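You operate a simulated robot arm through the tools that you are given. There is no shell and no other tool.

You are at the controls of a simulated robot arm. One attempt, no reset.

TASK
Plug in the two loose hub leads and sync at 50 fps.
Fine: hub off while plugging; each plug into the port of its colour; hub on, dial set, then press SYNC.

Only the result counts: the job must be done as asked and must still hold three seconds after the hand-in. Knocking over, shifting, dropping, spilling or breaking anything else fails it.

THE ROBOT
A 7-joint arm with a two-finger parallel gripper, fixed in place. Base frame: the origin is on the floor under the middle of its stand, x ahead of it, y to its left, z up; the work surface is at about z = 780. Lengths are in mm, angles in rad, forces in N, time in s.
With the tool pointing down near the work surface it reaches from about 220 to 680 mm from the base axis. Its first joint turns from -1.152 to 1.152 rad. Payload 2.4 kg.
Tool frame: the origin (TCP) lies between the finger pads and is the grasp point; the fingertips stand 30 mm ahead of it; z points along the fingers, y is the line along which they close. The gripper opens to 94 mm. The fingers are 28 mm wide and 10 mm thick; the gripper's body (50 by 96 mm) begins 55 mm behind the TCP.
Orientation is that of the tool frame in the base frame, as a unit quaternion [w, x, y, z]. With the fingers straight down and closing along the base's y, the tool's x points along the base's -x, its y along +y and its z along -z.

THE INTERFACE
- The arm moves only by the tool arm_command. Its argument "deltas" is a list of rows, each an object of numbers (a shift or turn left out is 0, a gripper value left out holds the last): "wx", "wy", "wz": the turn, a rotation vector about the tool's x, y, z in units of 60 degrees (1.0 is 60 degrees); "dx", "dy", "dz": the shift along the tool's x, y, z in units of 250 mm (1.0 is 250 mm); "claw": the closure, from 0 (fully open) to 1 (shut). In form: [{"wx": .., "wy": .., "wz": .., "dx": .., "dy": .., "dz": .., "claw": ..}, ...]. A call has 1 to 20 rows; each row is the pose to reach, as a shift and turn from the pose commanded when the call began, along the tool's axes at that moment. A call with a number of a shift or a turn outside -1 to 1 is refused whole. Rows are played at 5 a second. More than 50 mm and 0.15 rad between two rows, or a gripper value outside its range, and nothing of the call is played. Where a pose cannot be reached the arm comes as near as it can. A force on the tool above 40 N (or 10 N above the force at the start of the call, whichever is more), or a blocked arm, ends the call early, and 0.2 s more pass. The fingers move at their own pace (about 153 mm/s each) and stop on an object; they squeeze with about 21 N. The grip force told is the motor's: it shows also when the fingers shut on nothing. Time passes only in rows, and 0.2 s behind the last, so rows that repeat a pose let the fingers close. It gives the time, the measured TCP pose, the force on the tool (base axes), the opening and the grip force at its end, in the units of the frame above (readings bear some noise), with the torque about the TCP (base axes, N m) and any sound that the robot's microphone picked up.
- Cameras (640 x 400 px; columns grow to the right, rows downward): "scene" is fixed at [30.3, 444.6, 1453.9]; the picture's right is [-0.80, -0.60, 0.00], its down [-0.28, 0.37, -0.89] and it looks along [0.54, -0.71, -0.46] (base axes); focal length 320 px, centre (320, 200). "wrist" rides on the gripper at [76, 14, -103] in the tool frame; the picture's right is [-0.18, 0.98, 0.00], its down [-0.75, -0.14, -0.64] and it looks along [-0.63, -0.12, 0.77] (tool axes); focal length 243 px, centre (320, 200). There is no depth. A picture from a camera that has moved, and an enlarged one, comes with that camera's place and axes in the base frame and with its lens. The place of the scene camera against the robot may be out by one fixed shift of up to 25 mm in any direction.
- get_image(camera): a new picture of that camera. It takes no simulated time.
- inspect(camera, box): a new picture of the part [left, top, right, bottom] of that camera's present view, enlarged. It takes no simulated time.
- finish_job(): hands the job in; it is judged then, once.

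Places have to be worked out from the pictures, the camera data and where the tool is seen. Open the gripper and draw the arm clear of the work before you hand the job in, unless the task says otherwise.

The tools are called after "Emit:" by a JSON object that holds its "api" and its "payload". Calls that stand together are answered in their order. arm_command: Moves the arm, as the interface text tells. Its arguments: {"type":"object","properties":{"deltas":{"type":"array","items":{"type":"object","properties":{"wx":{"type":"number"},"wy":{"type":"number"},"wz":{"type":"number"},"dx":{"type":"number"},"dy":{"type":"number"},"dz":{"type":"number"},"claw":{"type":"number"}}}}},"required":["deltas"]} The other tools are called the same way: get_image (camera) takes a picture; inspect (camera, box) takes an enlarged picture of a part of a camera's view; finish_job () hands the job in.

At the start:

```text
time: 0.0
tool_pos: [332.2, -169.8, 1175.0]
orientation: [0.001, 0.0, 1.0, 0.0]
wrist_force: [0.7, -0.9, 0.8]
ft_torque: [0.01, 0.01, -0.03]
opening: 94.3
grip_force: 0.1
```

scene: 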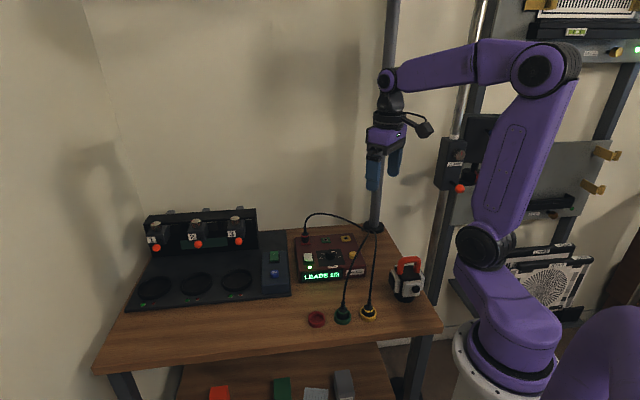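
wrist: 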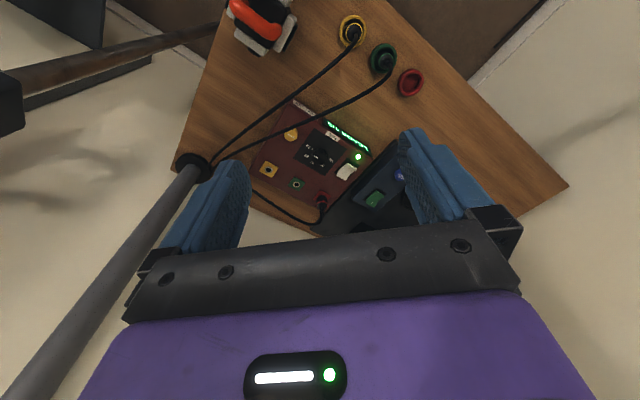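

I start by enlarging both views to see the hub, its ports, the loose plugs and the controls.

Emit:
{"api": "inspect", "payload": {"camera": "scene", "box": [280, 200, 440, 330]}}

Emit:
{"api": "inspect", "payload": {"camera": "wrist", "box": [230, 80, 430, 230]}}

Emit:
{"api": "inspect", "payload": {"camera": "wrist", "box": [310, 0, 450, 110]}}

```text
3.08 times, centred on (360, 265) of scene
camera zoom: at [30.3, 444.6, 1453.9], right [-0.8, -0.6, 0.0], down [-0.28, 0.37, -0.89], along [0.54, -0.71, -0.46], focal length 986 px, centre (197, 0)
```

zoom: 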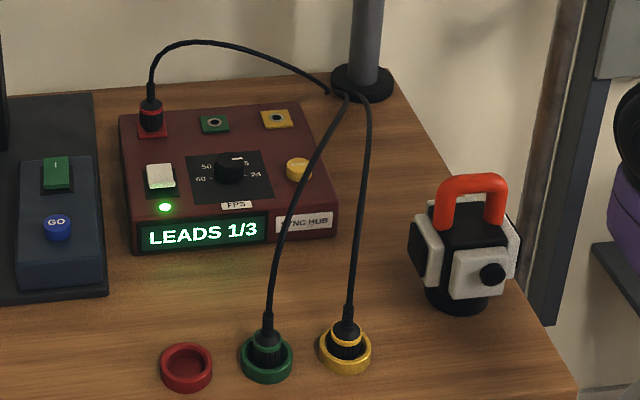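

```text
2.67 times, centred on (330, 155) of wrist
camera zoom: at [255.2, -156.2, 1277.7], right [0.18, 0.98, 0.0], down [0.75, -0.14, 0.64], along [0.63, -0.12, -0.77], focal length 647 px, centre (293, 320)
```

zoom: 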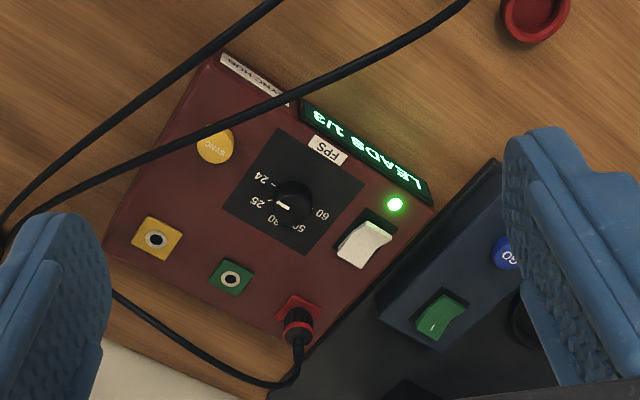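

```text
3.64 times, centred on (380, 55) of wrist
camera zoom: at [255.2, -156.2, 1277.7], right [0.18, 0.98, 0.0], down [0.75, -0.14, 0.64], along [0.63, -0.12, -0.77], focal length 882 px, centre (102, 727)
```

zoom: 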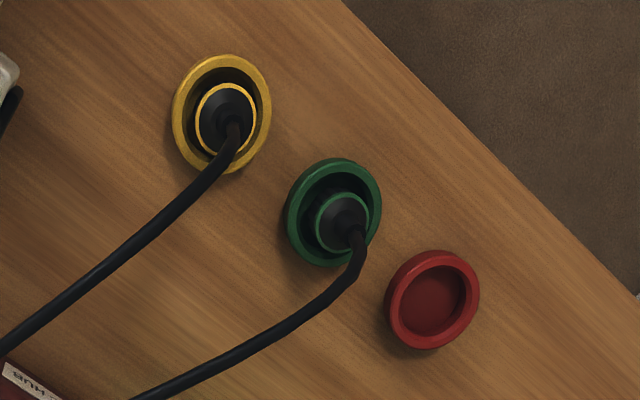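

The hub is on (LED lit, "LEADS 1/3"). The yellow-ring and green-ring plugs stand in cups of their own colour. I move closer above the hub for a better look at the ports, the dial and the switch.

Emit:
{"api": "arm_command", "payload": {"deltas": [{"dx": -0.08, "dy": -0.02, "dz": 0.12}, {"dx": -0.16, "dy": -0.04, "dz": 0.24}, {"dx": -0.24, "dy": -0.06, "dz": 0.36}, {"dx": -0.32, "dy": -0.08, "dz": 0.48}, {"dx": -0.4, "dy": -0.1, "dz": 0.6}, {"dx": -0.47, "dy": -0.12, "dz": 0.7}, {"dx": -0.47, "dy": -0.12, "dz": 0.7}]}}

Emit:
{"api": "get_image", "payload": {"camera": "wrist"}}

Emit:
{"api": "get_image", "payload": {"camera": "scene"}}

```text
time: 1.6
tool_pos: [450.9, -200.4, 998.2]
orientation: [0.001, 0.0, 1.0, 0.0]
wrist_force: [1.1, 0.5, -0.2]
ft_torque: [0.02, 0.0, 0.0]
opening: 93.9
grip_force: 0.1
```

```text
taken
camera wrist: at [374.8, -186.3, 1101.0], right [0.18, 0.98, 0.0], down [0.75, -0.14, 0.64], along [0.63, -0.12, -0.77], focal length 243 px, centre (320, 200)
```

wrist: 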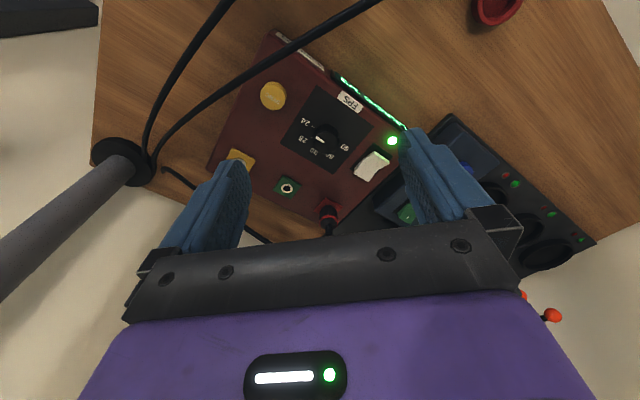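

```text
taken
```

scene: 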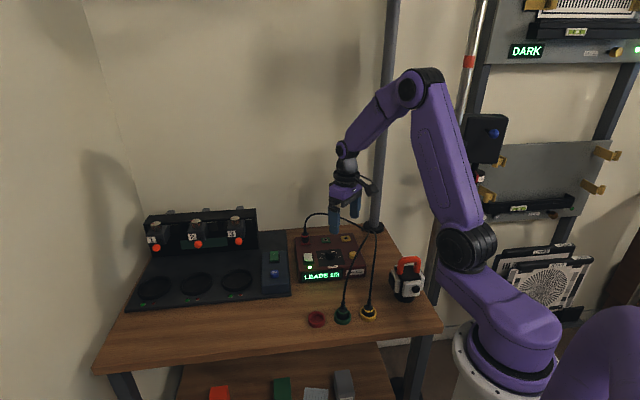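

Emit:
{"api": "inspect", "payload": {"camera": "wrist", "box": [220, 20, 430, 240]}}

Emit:
{"api": "inspect", "payload": {"camera": "scene", "box": [285, 225, 385, 330]}}

```text
1.82 times, centred on (325, 130) of wrist
camera zoom: at [374.8, -186.3, 1101.0], right [0.18, 0.98, 0.0], down [0.75, -0.14, 0.64], along [0.63, -0.12, -0.77], focal length 441 px, centre (311, 327)
```

zoom: 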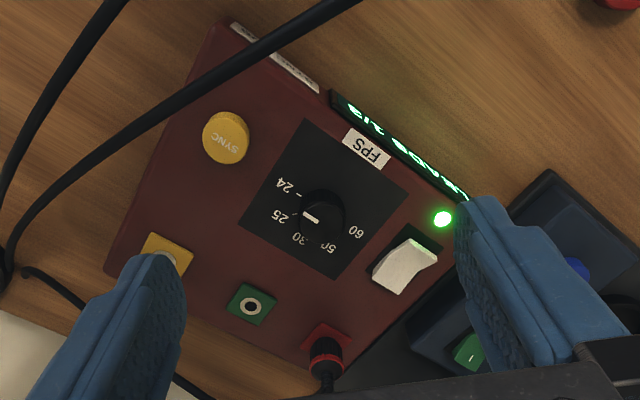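

```text
3.81 times, centred on (335, 278) of scene
camera zoom: at [30.3, 444.6, 1453.9], right [-0.8, -0.6, 0.0], down [-0.28, 0.37, -0.89], along [0.54, -0.71, -0.46], focal length 1220 px, centre (263, -95)
```

zoom: 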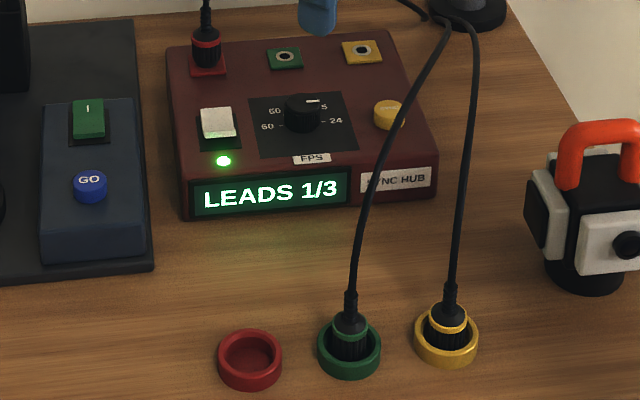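

Emit:
{"api": "inspect", "payload": {"camera": "wrist", "box": [335, 125, 415, 190]}}

Emit:
{"api": "inspect", "payload": {"camera": "scene", "box": [290, 230, 370, 285]}}

Emit:
{"api": "inspect", "payload": {"camera": "wrist", "box": [280, 90, 360, 170]}}

Emit:
{"api": "inspect", "payload": {"camera": "scene", "box": [325, 285, 385, 330]}}

```text
6.15 times, centred on (375, 158) of wrist
camera zoom: at [374.8, -186.3, 1101.0], right [0.18, 0.98, 0.0], down [0.75, -0.14, 0.64], along [0.63, -0.12, -0.77], focal length 1493 px, centre (-18, 462)
```

zoom: 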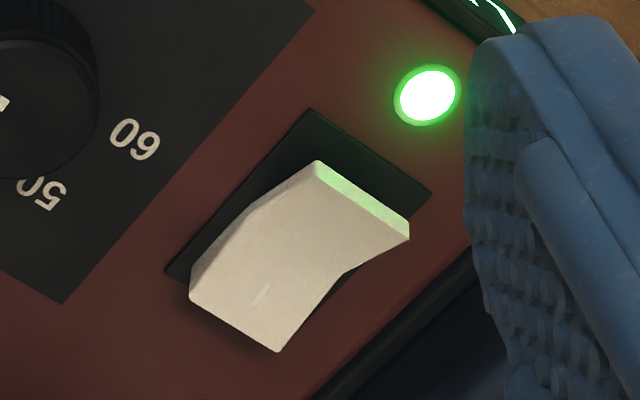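

```text
7.27 times, centred on (330, 258) of scene
camera zoom: at [30.3, 444.6, 1453.9], right [-0.8, -0.6, 0.0], down [-0.28, 0.37, -0.89], along [0.54, -0.71, -0.46], focal length 2330 px, centre (247, -218)
```

zoom: 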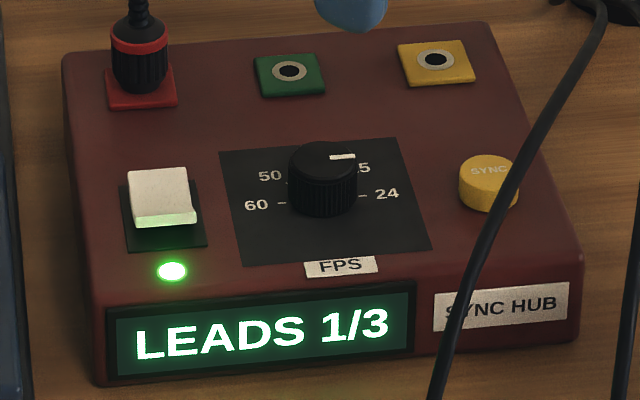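

```text
5.00 times, centred on (320, 130) of wrist
camera zoom: at [374.8, -186.3, 1101.0], right [0.18, 0.98, 0.0], down [0.75, -0.14, 0.64], along [0.63, -0.12, -0.77], focal length 1213 px, centre (320, 550)
```

zoom: 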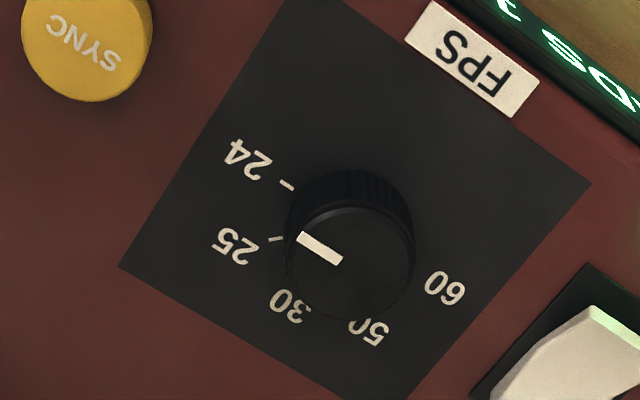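

```text
8.89 times, centred on (355, 308) of scene
camera zoom: at [30.3, 444.6, 1453.9], right [-0.8, -0.6, 0.0], down [-0.28, 0.37, -0.89], along [0.54, -0.71, -0.46], focal length 2848 px, centre (9, -756)
```

zoom: 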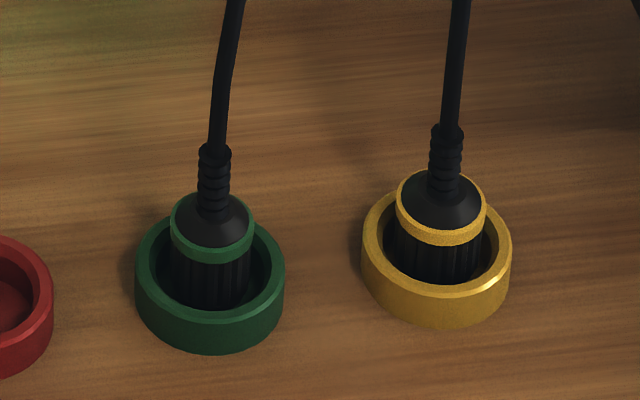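

The rocker's rear end (marked I) is down, which is ON, and the dial points at 25. I rotate the gripper so its closing axis lines up with the port row (about 43°) and step back to view hub and cups from the front.

Emit:
{"api": "arm_command", "payload": {"deltas": [{"dx": 0.04, "dy": 0.06, "wz": 0.1}, {"dx": 0.08, "dy": 0.12, "wz": 0.2}, {"dx": 0.12, "dy": 0.18, "wz": 0.3}, {"dx": 0.16, "dy": 0.24, "wz": 0.4}, {"dx": 0.2, "dy": 0.3, "wz": 0.5}, {"dx": 0.23, "dy": 0.36, "wz": 0.6}, {"dx": 0.26, "dy": 0.425, "wz": 0.72}, {"dx": 0.26, "dy": 0.425, "wz": 0.72}, {"dx": 0.26, "dy": 0.425, "wz": 0.72}]}}

Emit:
{"api": "get_image", "payload": {"camera": "wrist"}}

Emit:
{"api": "get_image", "payload": {"camera": "scene"}}

```text
time: 3.6
tool_pos: [385.2, -93.4, 1000.1]
orientation: [0.0, 0.368, 0.93, 0.0]
wrist_force: [0.7, -0.8, 0.6]
ft_torque: [-0.03, -0.01, 0.0]
opening: 93.9
grip_force: 0.1
```

```text
taken
camera wrist: at [338.4, -31.2, 1102.5], right [0.81, 0.59, 0.0], down [0.45, -0.62, 0.64], along [0.38, -0.52, -0.77], focal length 243 px, centre (320, 200)
```

wrist: 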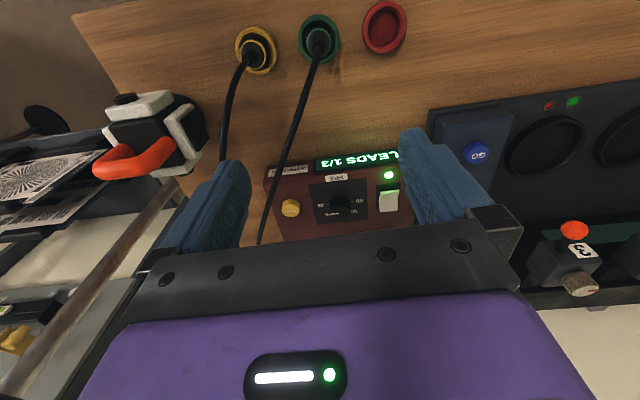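

```text
taken
```

scene: 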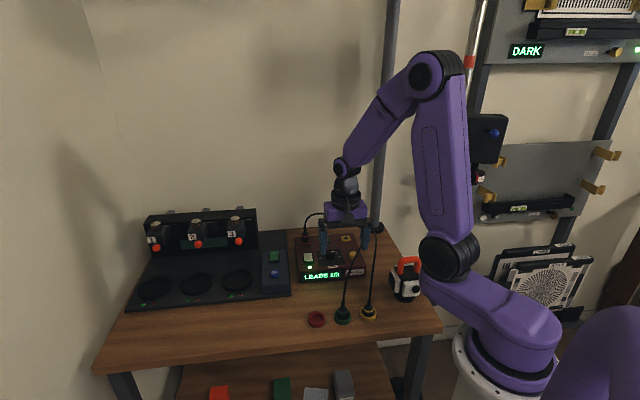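

Emit:
{"api": "inspect", "payload": {"camera": "wrist", "box": [220, 0, 420, 100]}}

Emit:
{"api": "inspect", "payload": {"camera": "wrist", "box": [250, 130, 430, 250]}}

```text
3.20 times, centred on (320, 50) of wrist
camera zoom: at [338.4, -31.2, 1102.5], right [0.81, 0.59, 0.0], down [0.45, -0.62, 0.64], along [0.38, -0.52, -0.77], focal length 776 px, centre (320, 680)
```

zoom: 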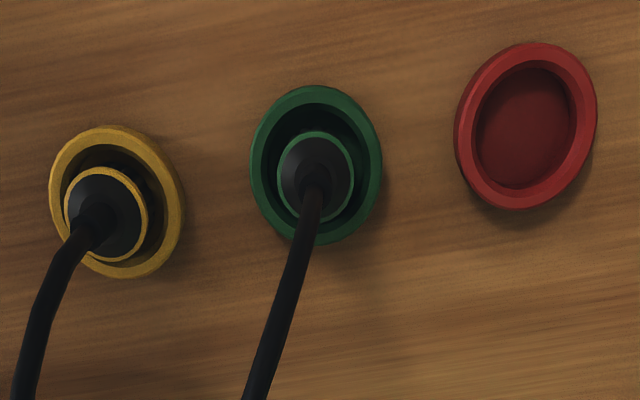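

```text
3.33 times, centred on (340, 190) of wrist
camera zoom: at [338.4, -31.2, 1102.5], right [0.81, 0.59, 0.0], down [0.45, -0.62, 0.64], along [0.38, -0.52, -0.77], focal length 809 px, centre (253, 233)
```

zoom: 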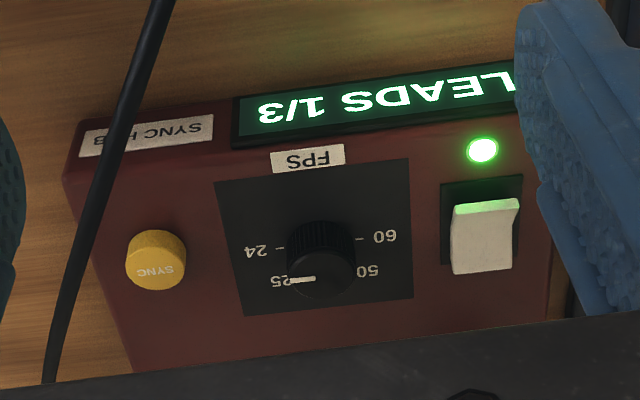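

Triangulating the views puts the hub top at about z=830, the green port near (569,-269), the yellow port near (520,-318), the knob near (499,-202) with its top at 854, and the raised front end of the rocker near (538,-140,840). Everything is aligned at 45°. I close the gripper and move above the raised front end of the rocker.

Emit:
{"api": "arm_command", "payload": {"deltas": [{"dx": -0.15, "dy": 0.07, "wz": 0.01, "claw": 1}, {"dx": -0.3, "dy": 0.14, "wz": 0.02, "claw": 1}, {"dx": -0.45, "dy": 0.21, "wz": 0.031, "claw": 1}, {"dx": -0.579, "dy": 0.284, "wz": 0.031, "claw": 1}, {"dx": -0.579, "dy": 0.284, "dz": 0.14, "wz": 0.031, "claw": 1}, {"dx": -0.579, "dy": 0.284, "dz": 0.28, "wz": 0.031, "claw": 1}, {"dx": -0.579, "dy": 0.284, "dz": 0.4, "wz": 0.031, "claw": 1}, {"dx": -0.579, "dy": 0.284, "dz": 0.4, "wz": 0.031, "claw": 1}, {"dx": -0.579, "dy": 0.284, "dz": 0.4, "wz": 0.031, "claw": 1}]}}

Emit:
{"api": "get_image", "payload": {"camera": "wrist"}}

Emit:
{"api": "inspect", "payload": {"camera": "scene", "box": [280, 190, 400, 290]}}

```text
time: 5.6
tool_pos: [538.1, -142.2, 898.7]
orientation: [0.0, 0.382, 0.924, 0.001]
wrist_force: [-0.1, 0.1, -0.4]
ft_torque: [-0.04, 0.04, 0.02]
opening: 0.0
grip_force: 21.4
```

```text
taken
camera wrist: at [494.4, -77.6, 1000.5], right [0.83, 0.56, 0.0], down [0.43, -0.63, 0.64], along [0.36, -0.53, -0.77], focal length 243 px, centre (320, 200)
```

wrist: 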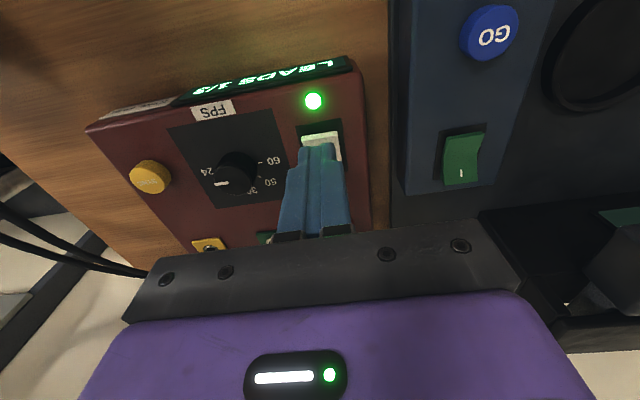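

```text
4.00 times, centred on (340, 240) of scene
camera zoom: at [30.3, 444.6, 1453.9], right [-0.8, -0.6, 0.0], down [-0.28, 0.37, -0.89], along [0.54, -0.71, -0.46], focal length 1281 px, centre (240, 40)
```

zoom: 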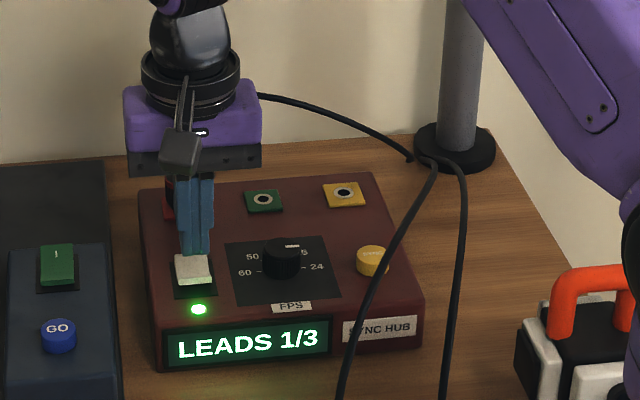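

The fingertips are centred over the raised front end of the rocker. I press down slowly and check the force.

Emit:
{"api": "arm_command", "payload": {"deltas": [{"dz": 0.05, "claw": 1}, {"dz": 0.08, "claw": 1}, {"dz": 0.1, "claw": 1}, {"dz": 0.115, "claw": 1}, {"dz": 0.125, "claw": 1}, {"dz": 0.135, "claw": 1}]}}

Emit:
{"api": "inspect", "payload": {"camera": "scene", "box": [280, 190, 400, 290]}}

```text
time: 7.0
tool_pos: [540.2, -140.8, 869.4]
orientation: [0.001, 0.382, 0.924, -0.001]
wrist_force: [-11.3, 3.1, 37.5]
ft_torque: [0.17, 0.56, -0.03]
opening: 0.0
grip_force: 20.7
```

```text
4.00 times, centred on (340, 240) of scene
camera zoom: at [29.3, 444.9, 1453.8], right [-0.8, -0.6, 0.0], down [-0.28, 0.37, -0.89], along [0.54, -0.71, -0.46], focal length 1281 px, centre (240, 40)
```

zoom: 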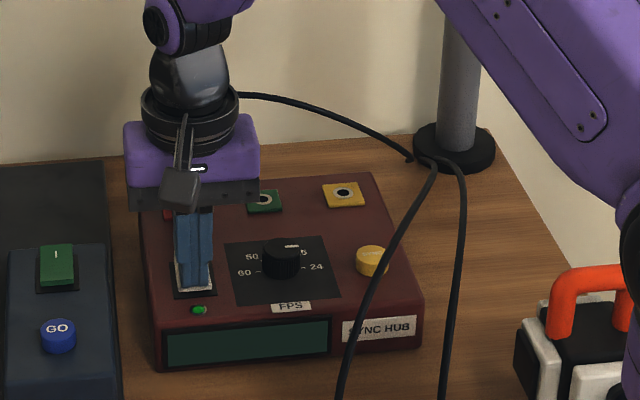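

The display has gone dark, so the hub is off. I lift away and move above the green plug, opening the fingers part-way.

Emit:
{"api": "arm_command", "payload": {"deltas": [{"dz": -0.1, "claw": 1}, {"dz": -0.25, "claw": 1}, {"dz": -0.4, "claw": 1}, {"dz": -0.46, "dx": 0.1, "dy": -0.04, "claw": 0.4}, {"dz": -0.46, "dx": 0.26, "dy": -0.1, "claw": 0.4}, {"dz": -0.46, "dx": 0.42, "dy": -0.17, "claw": 0.4}, {"dz": -0.46, "dx": 0.58, "dy": -0.23, "claw": 0.4}, {"dz": -0.46, "dx": 0.744, "dy": -0.291, "claw": 0.4}, {"dz": -0.46, "dx": 0.744, "dy": -0.291, "claw": 0.4}, {"dz": -0.46, "dx": 0.744, "dy": -0.291, "claw": 0.4}]}}

Emit:
{"api": "get_image", "payload": {"camera": "wrist"}}

Emit:
{"api": "get_image", "payload": {"camera": "scene"}}

```text
time: 9.2
tool_pos: [354.2, -63.6, 980.7]
orientation: [0.001, 0.383, 0.924, 0.0]
wrist_force: [-0.2, 0.7, -0.2]
ft_torque: [0.0, 0.01, 0.03]
opening: 56.6
grip_force: 0.0
```

```text
taken
camera wrist: at [311.0, 1.4, 1082.9], right [0.83, 0.56, 0.0], down [0.43, -0.63, 0.64], along [0.36, -0.53, -0.77], focal length 243 px, centre (320, 200)
```

wrist: 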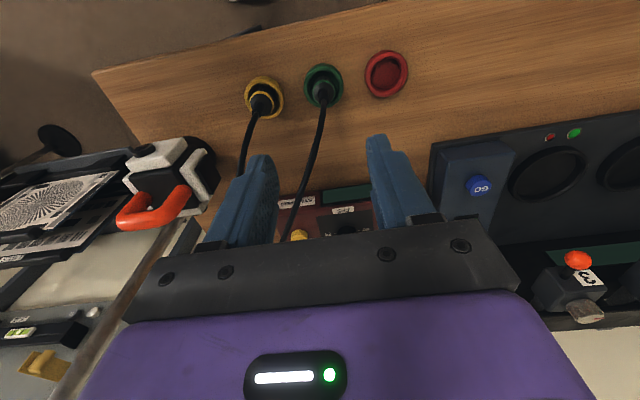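

```text
taken
```

scene: 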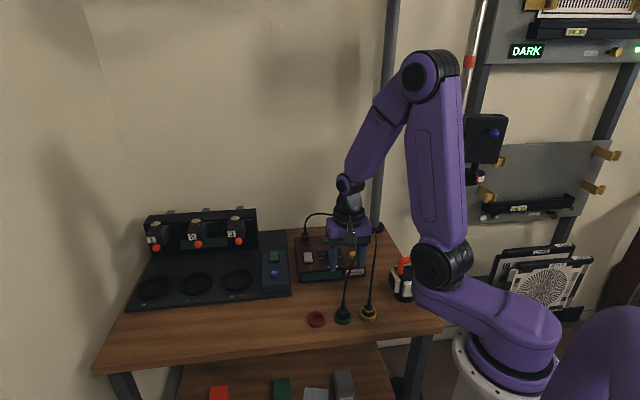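

Emit:
{"api": "inspect", "payload": {"camera": "wrist", "box": [230, 40, 430, 140]}}

Emit:
{"api": "inspect", "payload": {"camera": "scene", "box": [285, 205, 405, 335]}}

```text
3.20 times, centred on (330, 90) of wrist
camera zoom: at [311.0, 1.4, 1082.9], right [0.83, 0.56, 0.0], down [0.43, -0.63, 0.64], along [0.36, -0.53, -0.77], focal length 776 px, centre (288, 552)
```

zoom: 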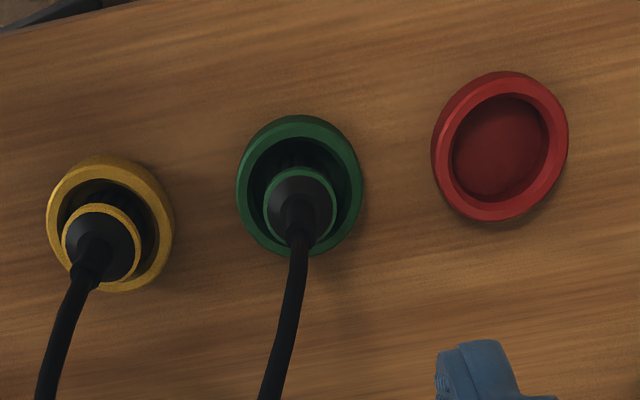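

```text
3.08 times, centred on (345, 270) of scene
camera zoom: at [30.3, 444.6, 1453.9], right [-0.8, -0.6, 0.0], down [-0.28, 0.37, -0.89], along [0.54, -0.71, -0.46], focal length 986 px, centre (243, -15)
```

zoom: 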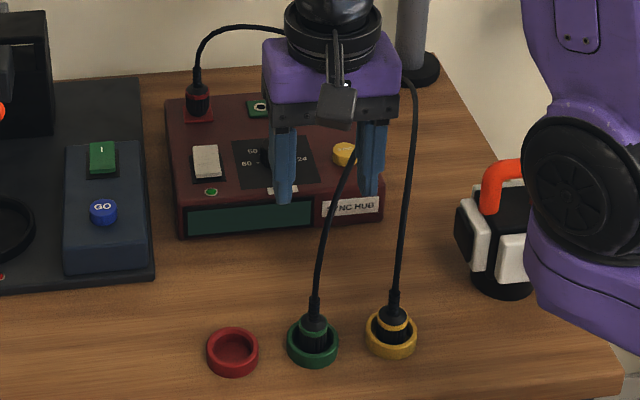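

The green plug's collar is at about z=805–812, centred near (358,-60.5), and the cup rim is at about 793. I descend part-way to check that the fingers straddle it.

Emit:
{"api": "arm_command", "payload": {"deltas": [{"dy": 0.008, "dz": 0.1, "claw": 0.4}, {"dy": 0.014, "dz": 0.2, "claw": 0.4}, {"dy": 0.014, "dz": 0.3, "claw": 0.4}, {"dy": 0.014, "dz": 0.4, "claw": 0.4}, {"dy": 0.014, "dz": 0.4, "claw": 0.4}, {"dy": 0.014, "dz": 0.4, "claw": 0.4}]}}

Emit:
{"api": "get_image", "payload": {"camera": "wrist"}}

Emit:
{"api": "inspect", "payload": {"camera": "wrist", "box": [240, 60, 400, 180]}}

Emit:
{"api": "inspect", "payload": {"camera": "scene", "box": [300, 245, 400, 335]}}

```text
time: 10.6
tool_pos: [356.5, -58.1, 881.7]
orientation: [0.0, 0.383, 0.924, -0.001]
wrist_force: [-1.3, 0.1, 0.0]
ft_torque: [0.02, -0.02, -0.01]
opening: 56.3
grip_force: 0.0
```

```text
taken
camera wrist: at [313.9, 6.3, 983.5], right [0.83, 0.56, 0.0], down [0.43, -0.63, 0.64], along [0.36, -0.53, -0.77], focal length 243 px, centre (320, 200)
```

wrist: 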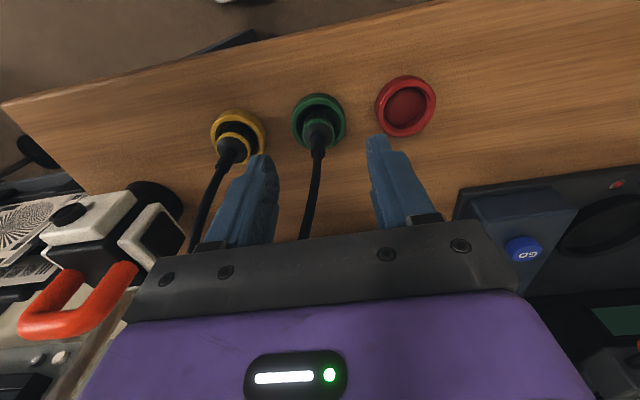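

```text
3.33 times, centred on (320, 120) of wrist
camera zoom: at [313.9, 6.3, 983.5], right [0.83, 0.56, 0.0], down [0.43, -0.63, 0.64], along [0.36, -0.53, -0.77], focal length 809 px, centre (320, 467)
```

zoom: 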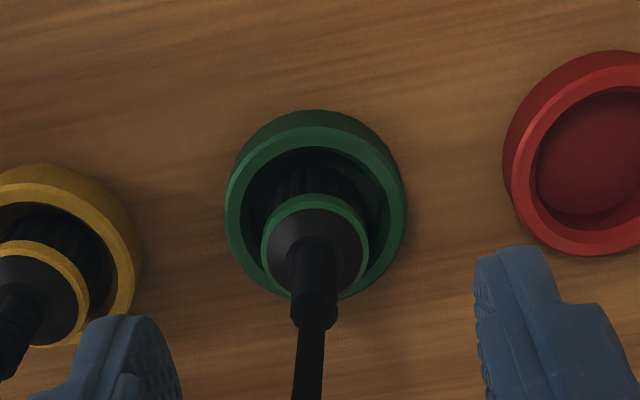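

```text
4.44 times, centred on (350, 290) of scene
camera zoom: at [30.3, 444.6, 1453.9], right [-0.8, -0.6, 0.0], down [-0.28, 0.37, -0.89], along [0.54, -0.71, -0.46], focal length 1424 px, centre (187, -200)
```

zoom: 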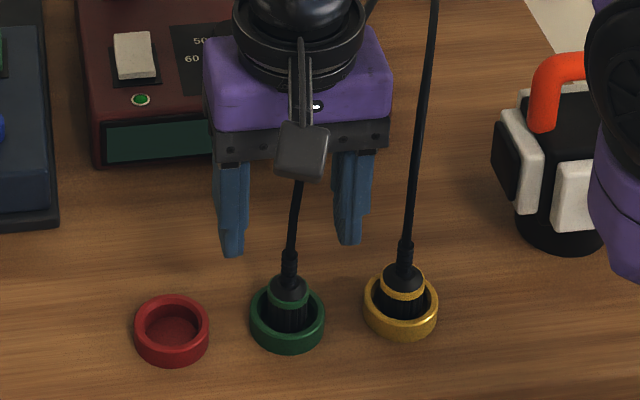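

The plug sits within 2 mm of the tool axis. I correct that small offset and lower the fingers to tip height about 799, just above the cup rim. Then I close on the collar.

Emit:
{"api": "arm_command", "payload": {"deltas": [{"dx": -0.008, "dy": -0.006, "dz": 0.06, "claw": 0.4}, {"dx": -0.008, "dy": -0.006, "dz": 0.12, "claw": 0.4}, {"dx": -0.008, "dy": -0.006, "dz": 0.17, "claw": 0.4}, {"dx": -0.008, "dy": -0.006, "dz": 0.2, "claw": 0.4}, {"dx": -0.008, "dy": -0.006, "dz": 0.209, "claw": 0.4}, {"dx": -0.008, "dy": -0.006, "dz": 0.209, "claw": 0.4}]}}

Emit:
{"api": "inspect", "payload": {"camera": "wrist", "box": [220, 80, 420, 230]}}

Emit:
{"api": "inspect", "payload": {"camera": "scene", "box": [305, 265, 385, 330]}}

```text
time: 12.0
tool_pos: [357.7, -60.1, 829.1]
orientation: [-0.001, 0.383, 0.924, 0.0]
wrist_force: [0.0, -0.6, 0.5]
ft_torque: [0.01, 0.03, 0.0]
opening: 56.5
grip_force: 0.1
```

```text
2.67 times, centred on (320, 155) of wrist
camera zoom: at [314.1, 3.0, 931.3], right [0.83, 0.56, 0.0], down [0.43, -0.63, 0.64], along [0.36, -0.53, -0.77], focal length 647 px, centre (320, 320)
```

zoom: 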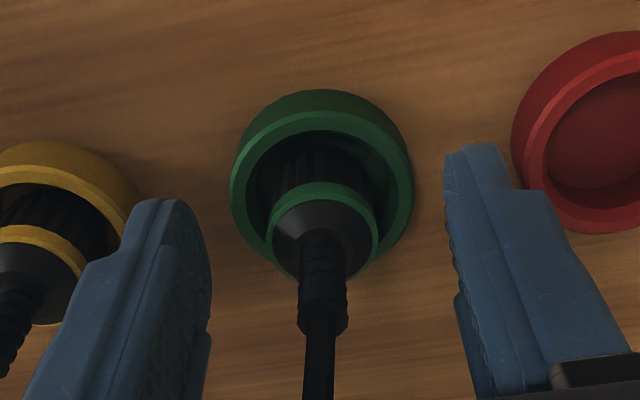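

```text
6.15 times, centred on (345, 298) of scene
camera zoom: at [30.3, 444.6, 1453.9], right [-0.8, -0.6, 0.0], down [-0.28, 0.37, -0.89], along [0.54, -0.71, -0.46], focal length 1971 px, centre (166, -400)
```

zoom: 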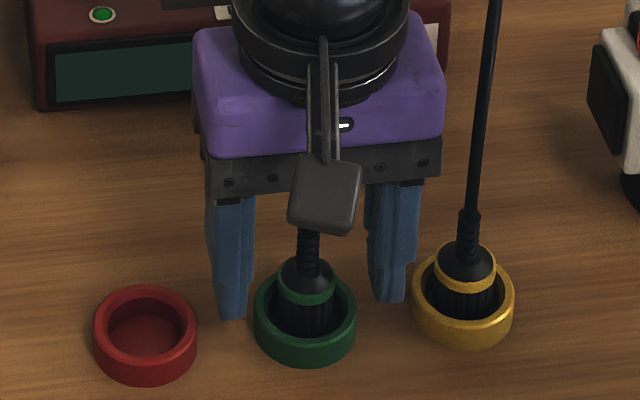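

The fingers straddle the green plug cleanly above the rim, with the arm force near zero. Now I close on it.

Emit:
{"api": "arm_command", "payload": {"deltas": [{"claw": 0.6}, {"claw": 0.75}, {"claw": 1}, {"claw": 1}, {"claw": 1}, {"claw": 1}]}}

Emit:
{"api": "inspect", "payload": {"camera": "wrist", "box": [220, 80, 420, 230]}}

```text
time: 13.4
tool_pos: [356.9, -59.8, 829.2]
orientation: [0.0, 0.383, 0.924, 0.0]
wrist_force: [0.7, -0.2, 0.4]
ft_torque: [-0.01, -0.03, 0.01]
opening: 23.4
grip_force: 21.4
```

```text
2.67 times, centred on (320, 155) of wrist
camera zoom: at [314.1, 3.0, 931.4], right [0.83, 0.56, 0.0], down [0.43, -0.63, 0.64], along [0.36, -0.53, -0.77], focal length 647 px, centre (320, 320)
```

zoom: 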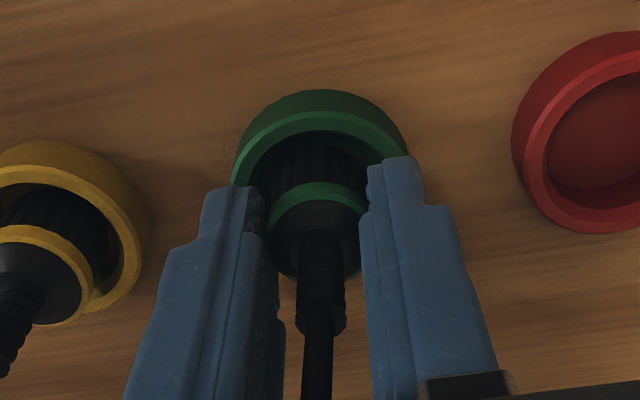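

The grip is solid on the collar (opening 23.4 mm). I lift the plug straight up and check it.

Emit:
{"api": "arm_command", "payload": {"deltas": [{"dz": -0.04, "claw": 1}, {"dz": -0.1, "claw": 1}, {"dz": -0.2, "claw": 1}, {"dz": -0.3, "claw": 1}, {"dz": -0.4, "claw": 1}, {"dz": -0.5, "claw": 1}, {"dz": -0.5, "claw": 1}]}}

Emit:
{"api": "get_image", "payload": {"camera": "wrist"}}

Emit:
{"api": "inspect", "payload": {"camera": "scene", "box": [290, 215, 400, 325]}}

```text
time: 15.0
tool_pos: [356.2, -59.9, 956.1]
orientation: [0.0, 0.383, 0.924, 0.0]
wrist_force: [0.6, -0.1, -0.5]
ft_torque: [0.01, 0.0, 0.01]
opening: 23.3
grip_force: 20.5
```

```text
taken
camera wrist: at [313.5, 3.5, 1058.0], right [0.83, 0.56, 0.0], down [0.43, -0.63, 0.64], along [0.36, -0.53, -0.77], focal length 243 px, centre (320, 200)
```

wrist: 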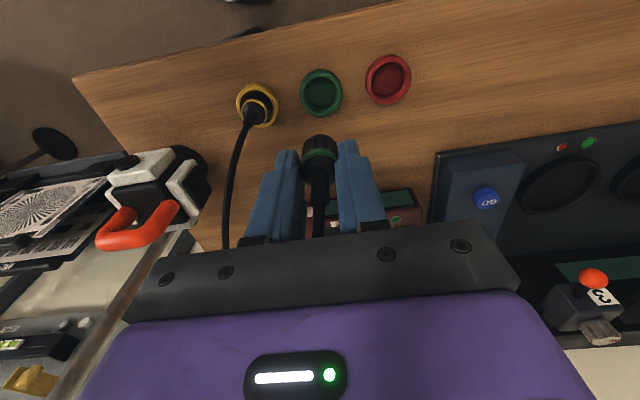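

```text
3.64 times, centred on (345, 270) of scene
camera zoom: at [30.3, 444.6, 1453.9], right [-0.8, -0.6, 0.0], down [-0.28, 0.37, -0.89], along [0.54, -0.71, -0.46], focal length 1165 px, centre (229, -54)
```

zoom: 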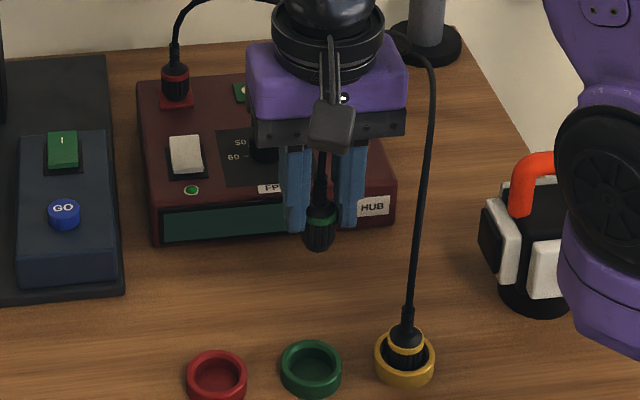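

Emit:
{"api": "inspect", "payload": {"camera": "wrist", "box": [270, 120, 370, 195]}}

Emit:
{"api": "inspect", "payload": {"camera": "scene", "box": [355, 255, 395, 290]}}

Emit:
{"api": "inspect", "payload": {"camera": "scene", "box": [350, 250, 405, 300]}}

```text
5.33 times, centred on (320, 158) of wrist
camera zoom: at [313.5, 3.5, 1058.0], right [0.83, 0.56, 0.0], down [0.43, -0.63, 0.64], along [0.36, -0.53, -0.77], focal length 1294 px, centre (320, 427)
```

zoom: 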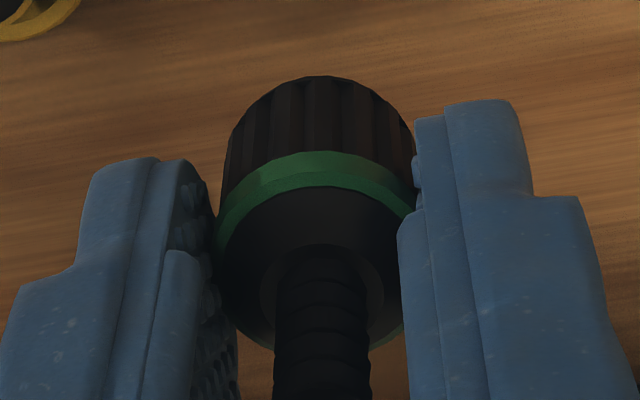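

```text
11.43 times, centred on (375, 272) of scene
camera zoom: at [30.3, 444.6, 1453.9], right [-0.8, -0.6, 0.0], down [-0.28, 0.37, -0.89], along [0.54, -0.71, -0.46], focal length 3661 px, centre (-309, -629)
```

zoom: 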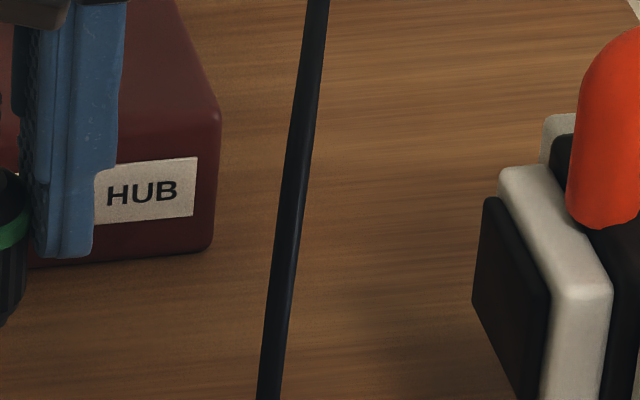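

```text
8.00 times, centred on (378, 275) of scene
camera zoom: at [30.3, 444.6, 1453.9], right [-0.8, -0.6, 0.0], down [-0.28, 0.37, -0.89], along [0.54, -0.71, -0.46], focal length 2563 px, centre (-140, -400)
```

zoom: 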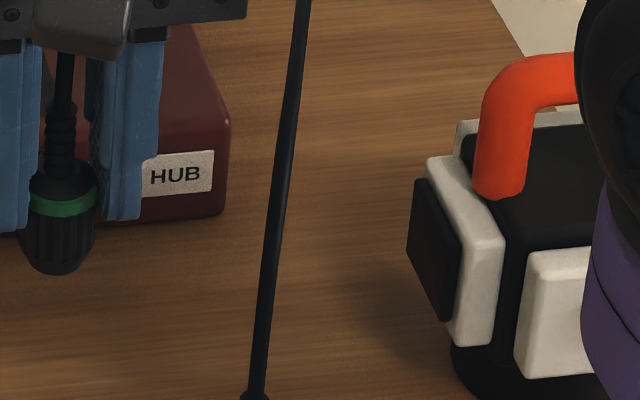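

Emit:
{"api": "inspect", "payload": {"camera": "scene", "box": [325, 255, 365, 290]}}

```text
11.43 times, centred on (345, 272) of scene
camera zoom: at [30.3, 444.6, 1453.9], right [-0.8, -0.6, 0.0], down [-0.28, 0.37, -0.89], along [0.54, -0.71, -0.46], focal length 3661 px, centre (34, -629)
```

zoom: 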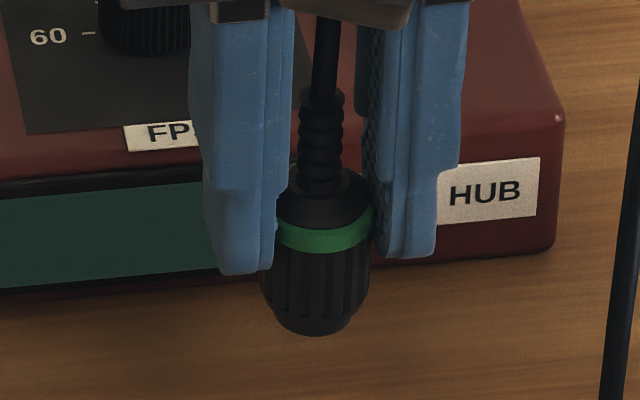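

The green plug hangs straight with its nose below the fingertips. I carry it at this height toward the green port, then look again.

Emit:
{"api": "arm_command", "payload": {"deltas": [{"dx": -0.12, "claw": 1}, {"dx": -0.27, "claw": 1}, {"dx": -0.42, "claw": 1}, {"dx": -0.57, "dy": 0.002, "claw": 1}, {"dx": -0.72, "dy": 0.004, "claw": 1}, {"dx": -0.86, "dy": 0.006, "claw": 1}, {"dx": -0.96, "dy": 0.007, "claw": 1}, {"dx": -1.0, "dy": 0.007, "claw": 1}, {"dx": -1.0, "dy": 0.007, "claw": 1}, {"dx": -1.0, "dy": 0.007, "claw": 1}]}}

Emit:
{"api": "get_image", "payload": {"camera": "wrist"}}

Emit:
{"api": "get_image", "payload": {"camera": "scene"}}

```text
time: 17.2
tool_pos: [536.1, -236.2, 955.7]
orientation: [0.0, 0.382, 0.924, 0.0]
wrist_force: [-0.3, -1.0, -0.1]
ft_torque: [-0.01, -0.01, 0.0]
opening: 23.6
grip_force: 20.3
```

```text
taken
camera wrist: at [491.8, -172.6, 1057.9], right [0.83, 0.56, 0.0], down [0.43, -0.63, 0.64], along [0.36, -0.53, -0.77], focal length 243 px, centre (320, 200)
```

wrist: 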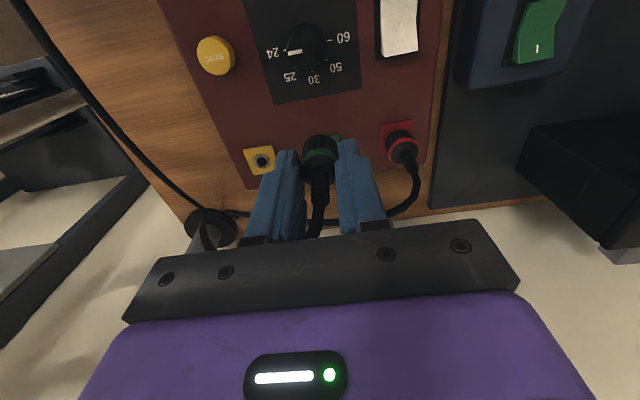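

```text
taken
```

scene: 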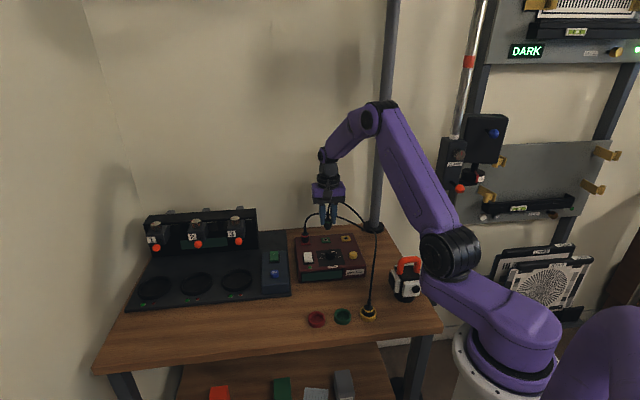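

Emit:
{"api": "arm_command", "payload": {"deltas": [{"dx": -0.06, "claw": 1}, {"dx": -0.12, "claw": 1}, {"dx": -0.182, "claw": 1}, {"dx": -0.182, "claw": 1}, {"dx": -0.182, "claw": 1}]}}

Emit:
{"api": "get_image", "payload": {"camera": "wrist"}}

Emit:
{"api": "inspect", "payload": {"camera": "wrist", "box": [220, 60, 420, 200]}}

Emit:
{"api": "inspect", "payload": {"camera": "scene", "box": [285, 180, 385, 285]}}

```text
time: 18.4
tool_pos: [567.9, -269.0, 955.2]
orientation: [0.0, 0.382, 0.924, 0.0]
wrist_force: [0.2, 1.1, 0.3]
ft_torque: [0.01, -0.01, 0.0]
opening: 23.7
grip_force: 21.5
```

```text
taken
camera wrist: at [524.0, -205.7, 1057.6], right [0.83, 0.56, 0.0], down [0.43, -0.63, 0.64], along [0.36, -0.53, -0.77], focal length 243 px, centre (320, 200)
```

wrist: 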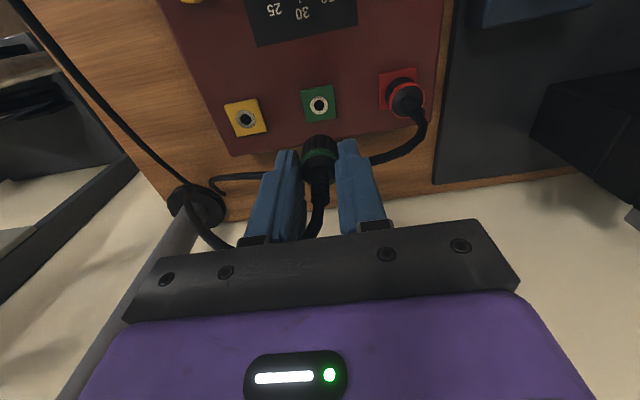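

```text
2.86 times, centred on (320, 130) of wrist
camera zoom: at [524.0, -205.7, 1057.6], right [0.83, 0.56, 0.0], down [0.43, -0.63, 0.64], along [0.36, -0.53, -0.77], focal length 693 px, centre (320, 400)
```

zoom: 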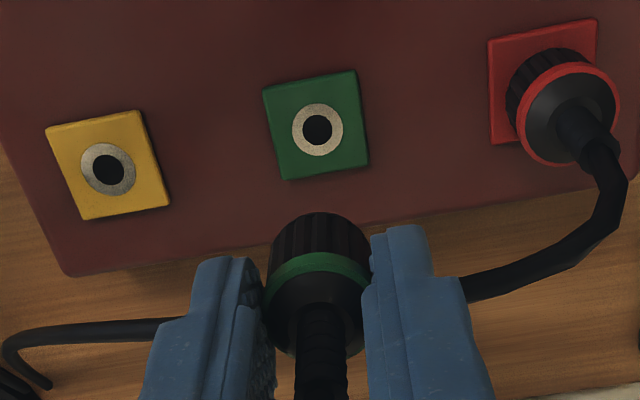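

```text
3.81 times, centred on (335, 232) of scene
camera zoom: at [30.3, 444.6, 1453.9], right [-0.8, -0.6, 0.0], down [-0.28, 0.37, -0.89], along [0.54, -0.71, -0.46], focal length 1220 px, centre (263, 76)
```

zoom: 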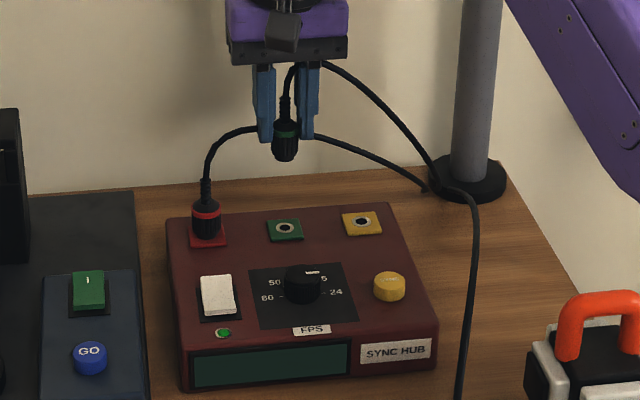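

In this view the green port lies within about 1 mm of the tool axis. I descend until the nose is roughly 12–15 mm above the port, then re-check the alignment.

Emit:
{"api": "arm_command", "payload": {"deltas": [{"dz": 0.06, "claw": 1}, {"dz": 0.12, "claw": 1}, {"dz": 0.18, "claw": 1}, {"dz": 0.23, "claw": 1}, {"dz": 0.236, "claw": 1}, {"dz": 0.236, "claw": 1}]}}

Emit:
{"api": "inspect", "payload": {"camera": "wrist", "box": [260, 80, 380, 180]}}

Emit:
{"api": "inspect", "payload": {"camera": "scene", "box": [295, 205, 365, 265]}}

Emit:
{"api": "get_image", "payload": {"camera": "wrist"}}

```text
time: 19.8
tool_pos: [566.4, -268.8, 896.5]
orientation: [-0.001, 0.383, 0.924, 0.0]
wrist_force: [-0.5, -0.2, -0.5]
ft_torque: [0.02, 0.02, 0.05]
opening: 23.1
grip_force: 21.4
```

```text
4.00 times, centred on (320, 130) of wrist
camera zoom: at [523.2, -205.6, 998.4], right [0.83, 0.56, 0.0], down [0.43, -0.63, 0.64], along [0.36, -0.53, -0.77], focal length 970 px, centre (320, 480)
```

zoom: 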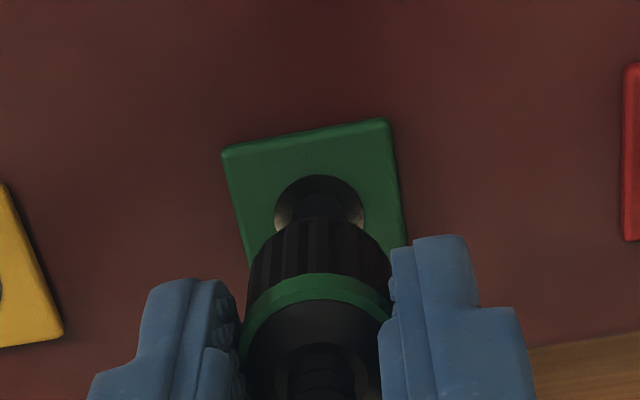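

```text
6.67 times, centred on (330, 235) of scene
camera zoom: at [30.3, 444.6, 1453.9], right [-0.8, -0.6, 0.0], down [-0.28, 0.37, -0.89], along [0.54, -0.71, -0.46], focal length 2136 px, centre (253, -33)
```

zoom: 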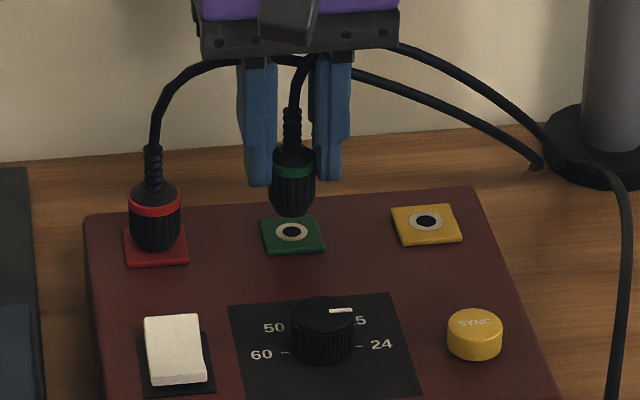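

```text
taken
camera wrist: at [523.2, -205.6, 998.4], right [0.83, 0.56, 0.0], down [0.43, -0.63, 0.64], along [0.36, -0.53, -0.77], focal length 243 px, centre (320, 200)
```

wrist: 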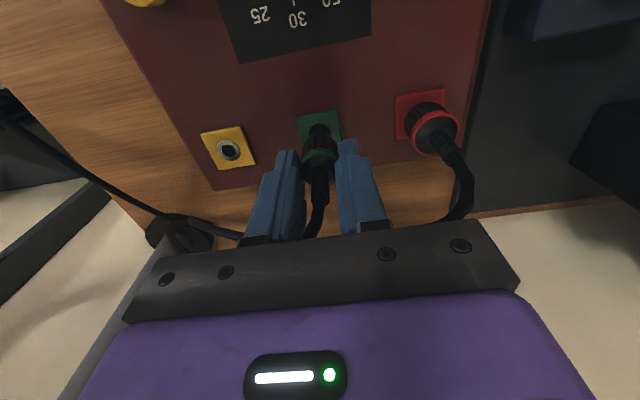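

Emit:
{"api": "inspect", "payload": {"camera": "wrist", "box": [295, 105, 345, 155]}}

Emit:
{"api": "inspect", "payload": {"camera": "scene", "box": [320, 215, 350, 250]}}

```text
8.00 times, centred on (320, 130) of wrist
camera zoom: at [523.2, -205.6, 998.4], right [0.83, 0.56, 0.0], down [0.43, -0.63, 0.64], along [0.36, -0.53, -0.77], focal length 1941 px, centre (320, 760)
```

zoom: 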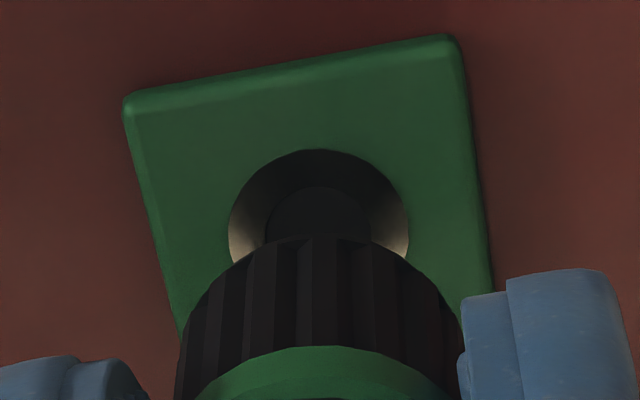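

```text
11.43 times, centred on (335, 232) of scene
camera zoom: at [30.3, 444.6, 1453.9], right [-0.8, -0.6, 0.0], down [-0.28, 0.37, -0.89], along [0.54, -0.71, -0.46], focal length 3661 px, centre (149, -171)
```

zoom: 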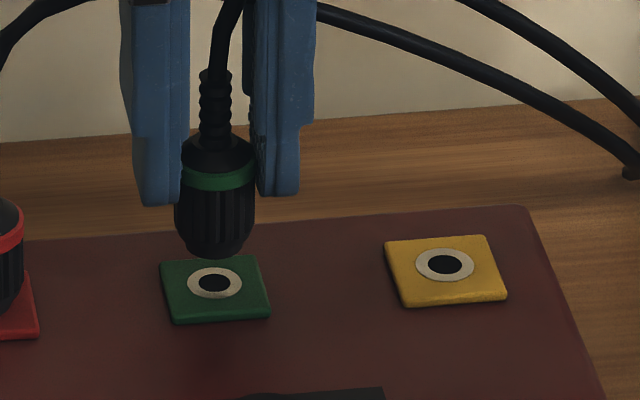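

The port centre is within about 0.2 mm laterally, and the nose is roughly 13–17 mm above the pad. I lower another 9 mm and look again to settle the fore–aft alignment.

Emit:
{"api": "arm_command", "payload": {"deltas": [{"dz": 0.015, "claw": 1}, {"dz": 0.03, "claw": 1}, {"dz": 0.036, "claw": 1}, {"dz": 0.036, "claw": 1}]}}

Emit:
{"api": "inspect", "payload": {"camera": "wrist", "box": [295, 105, 345, 155]}}

Emit:
{"api": "inspect", "payload": {"camera": "scene", "box": [320, 215, 350, 250]}}

```text
time: 20.8
tool_pos: [567.2, -267.9, 887.1]
orientation: [0.0, 0.383, 0.924, 0.0]
wrist_force: [-0.3, 0.9, 0.2]
ft_torque: [0.02, -0.01, 0.05]
opening: 23.5
grip_force: 21.2
```

```text
8.00 times, centred on (320, 130) of wrist
camera zoom: at [523.9, -205.4, 988.7], right [0.83, 0.56, 0.0], down [0.43, -0.63, 0.64], along [0.36, -0.53, -0.77], focal length 1941 px, centre (320, 760)
```

zoom: 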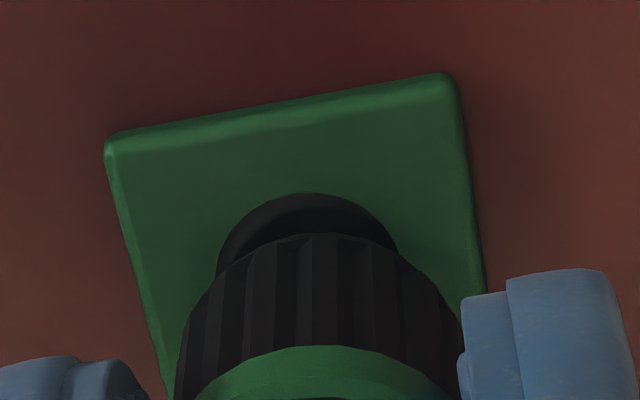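

```text
11.43 times, centred on (335, 232) of scene
camera zoom: at [30.3, 444.6, 1453.9], right [-0.8, -0.6, 0.0], down [-0.28, 0.37, -0.89], along [0.54, -0.71, -0.46], focal length 3661 px, centre (149, -171)
```

zoom: 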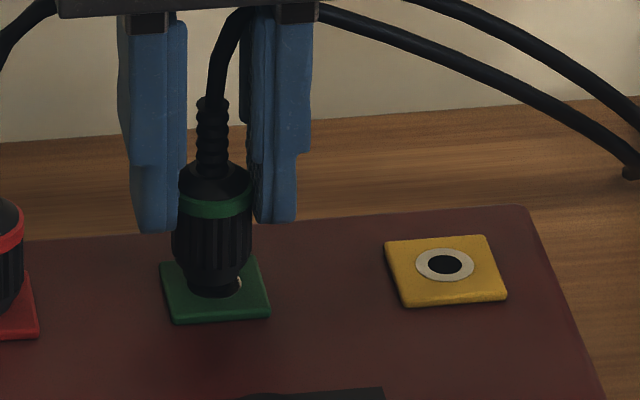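

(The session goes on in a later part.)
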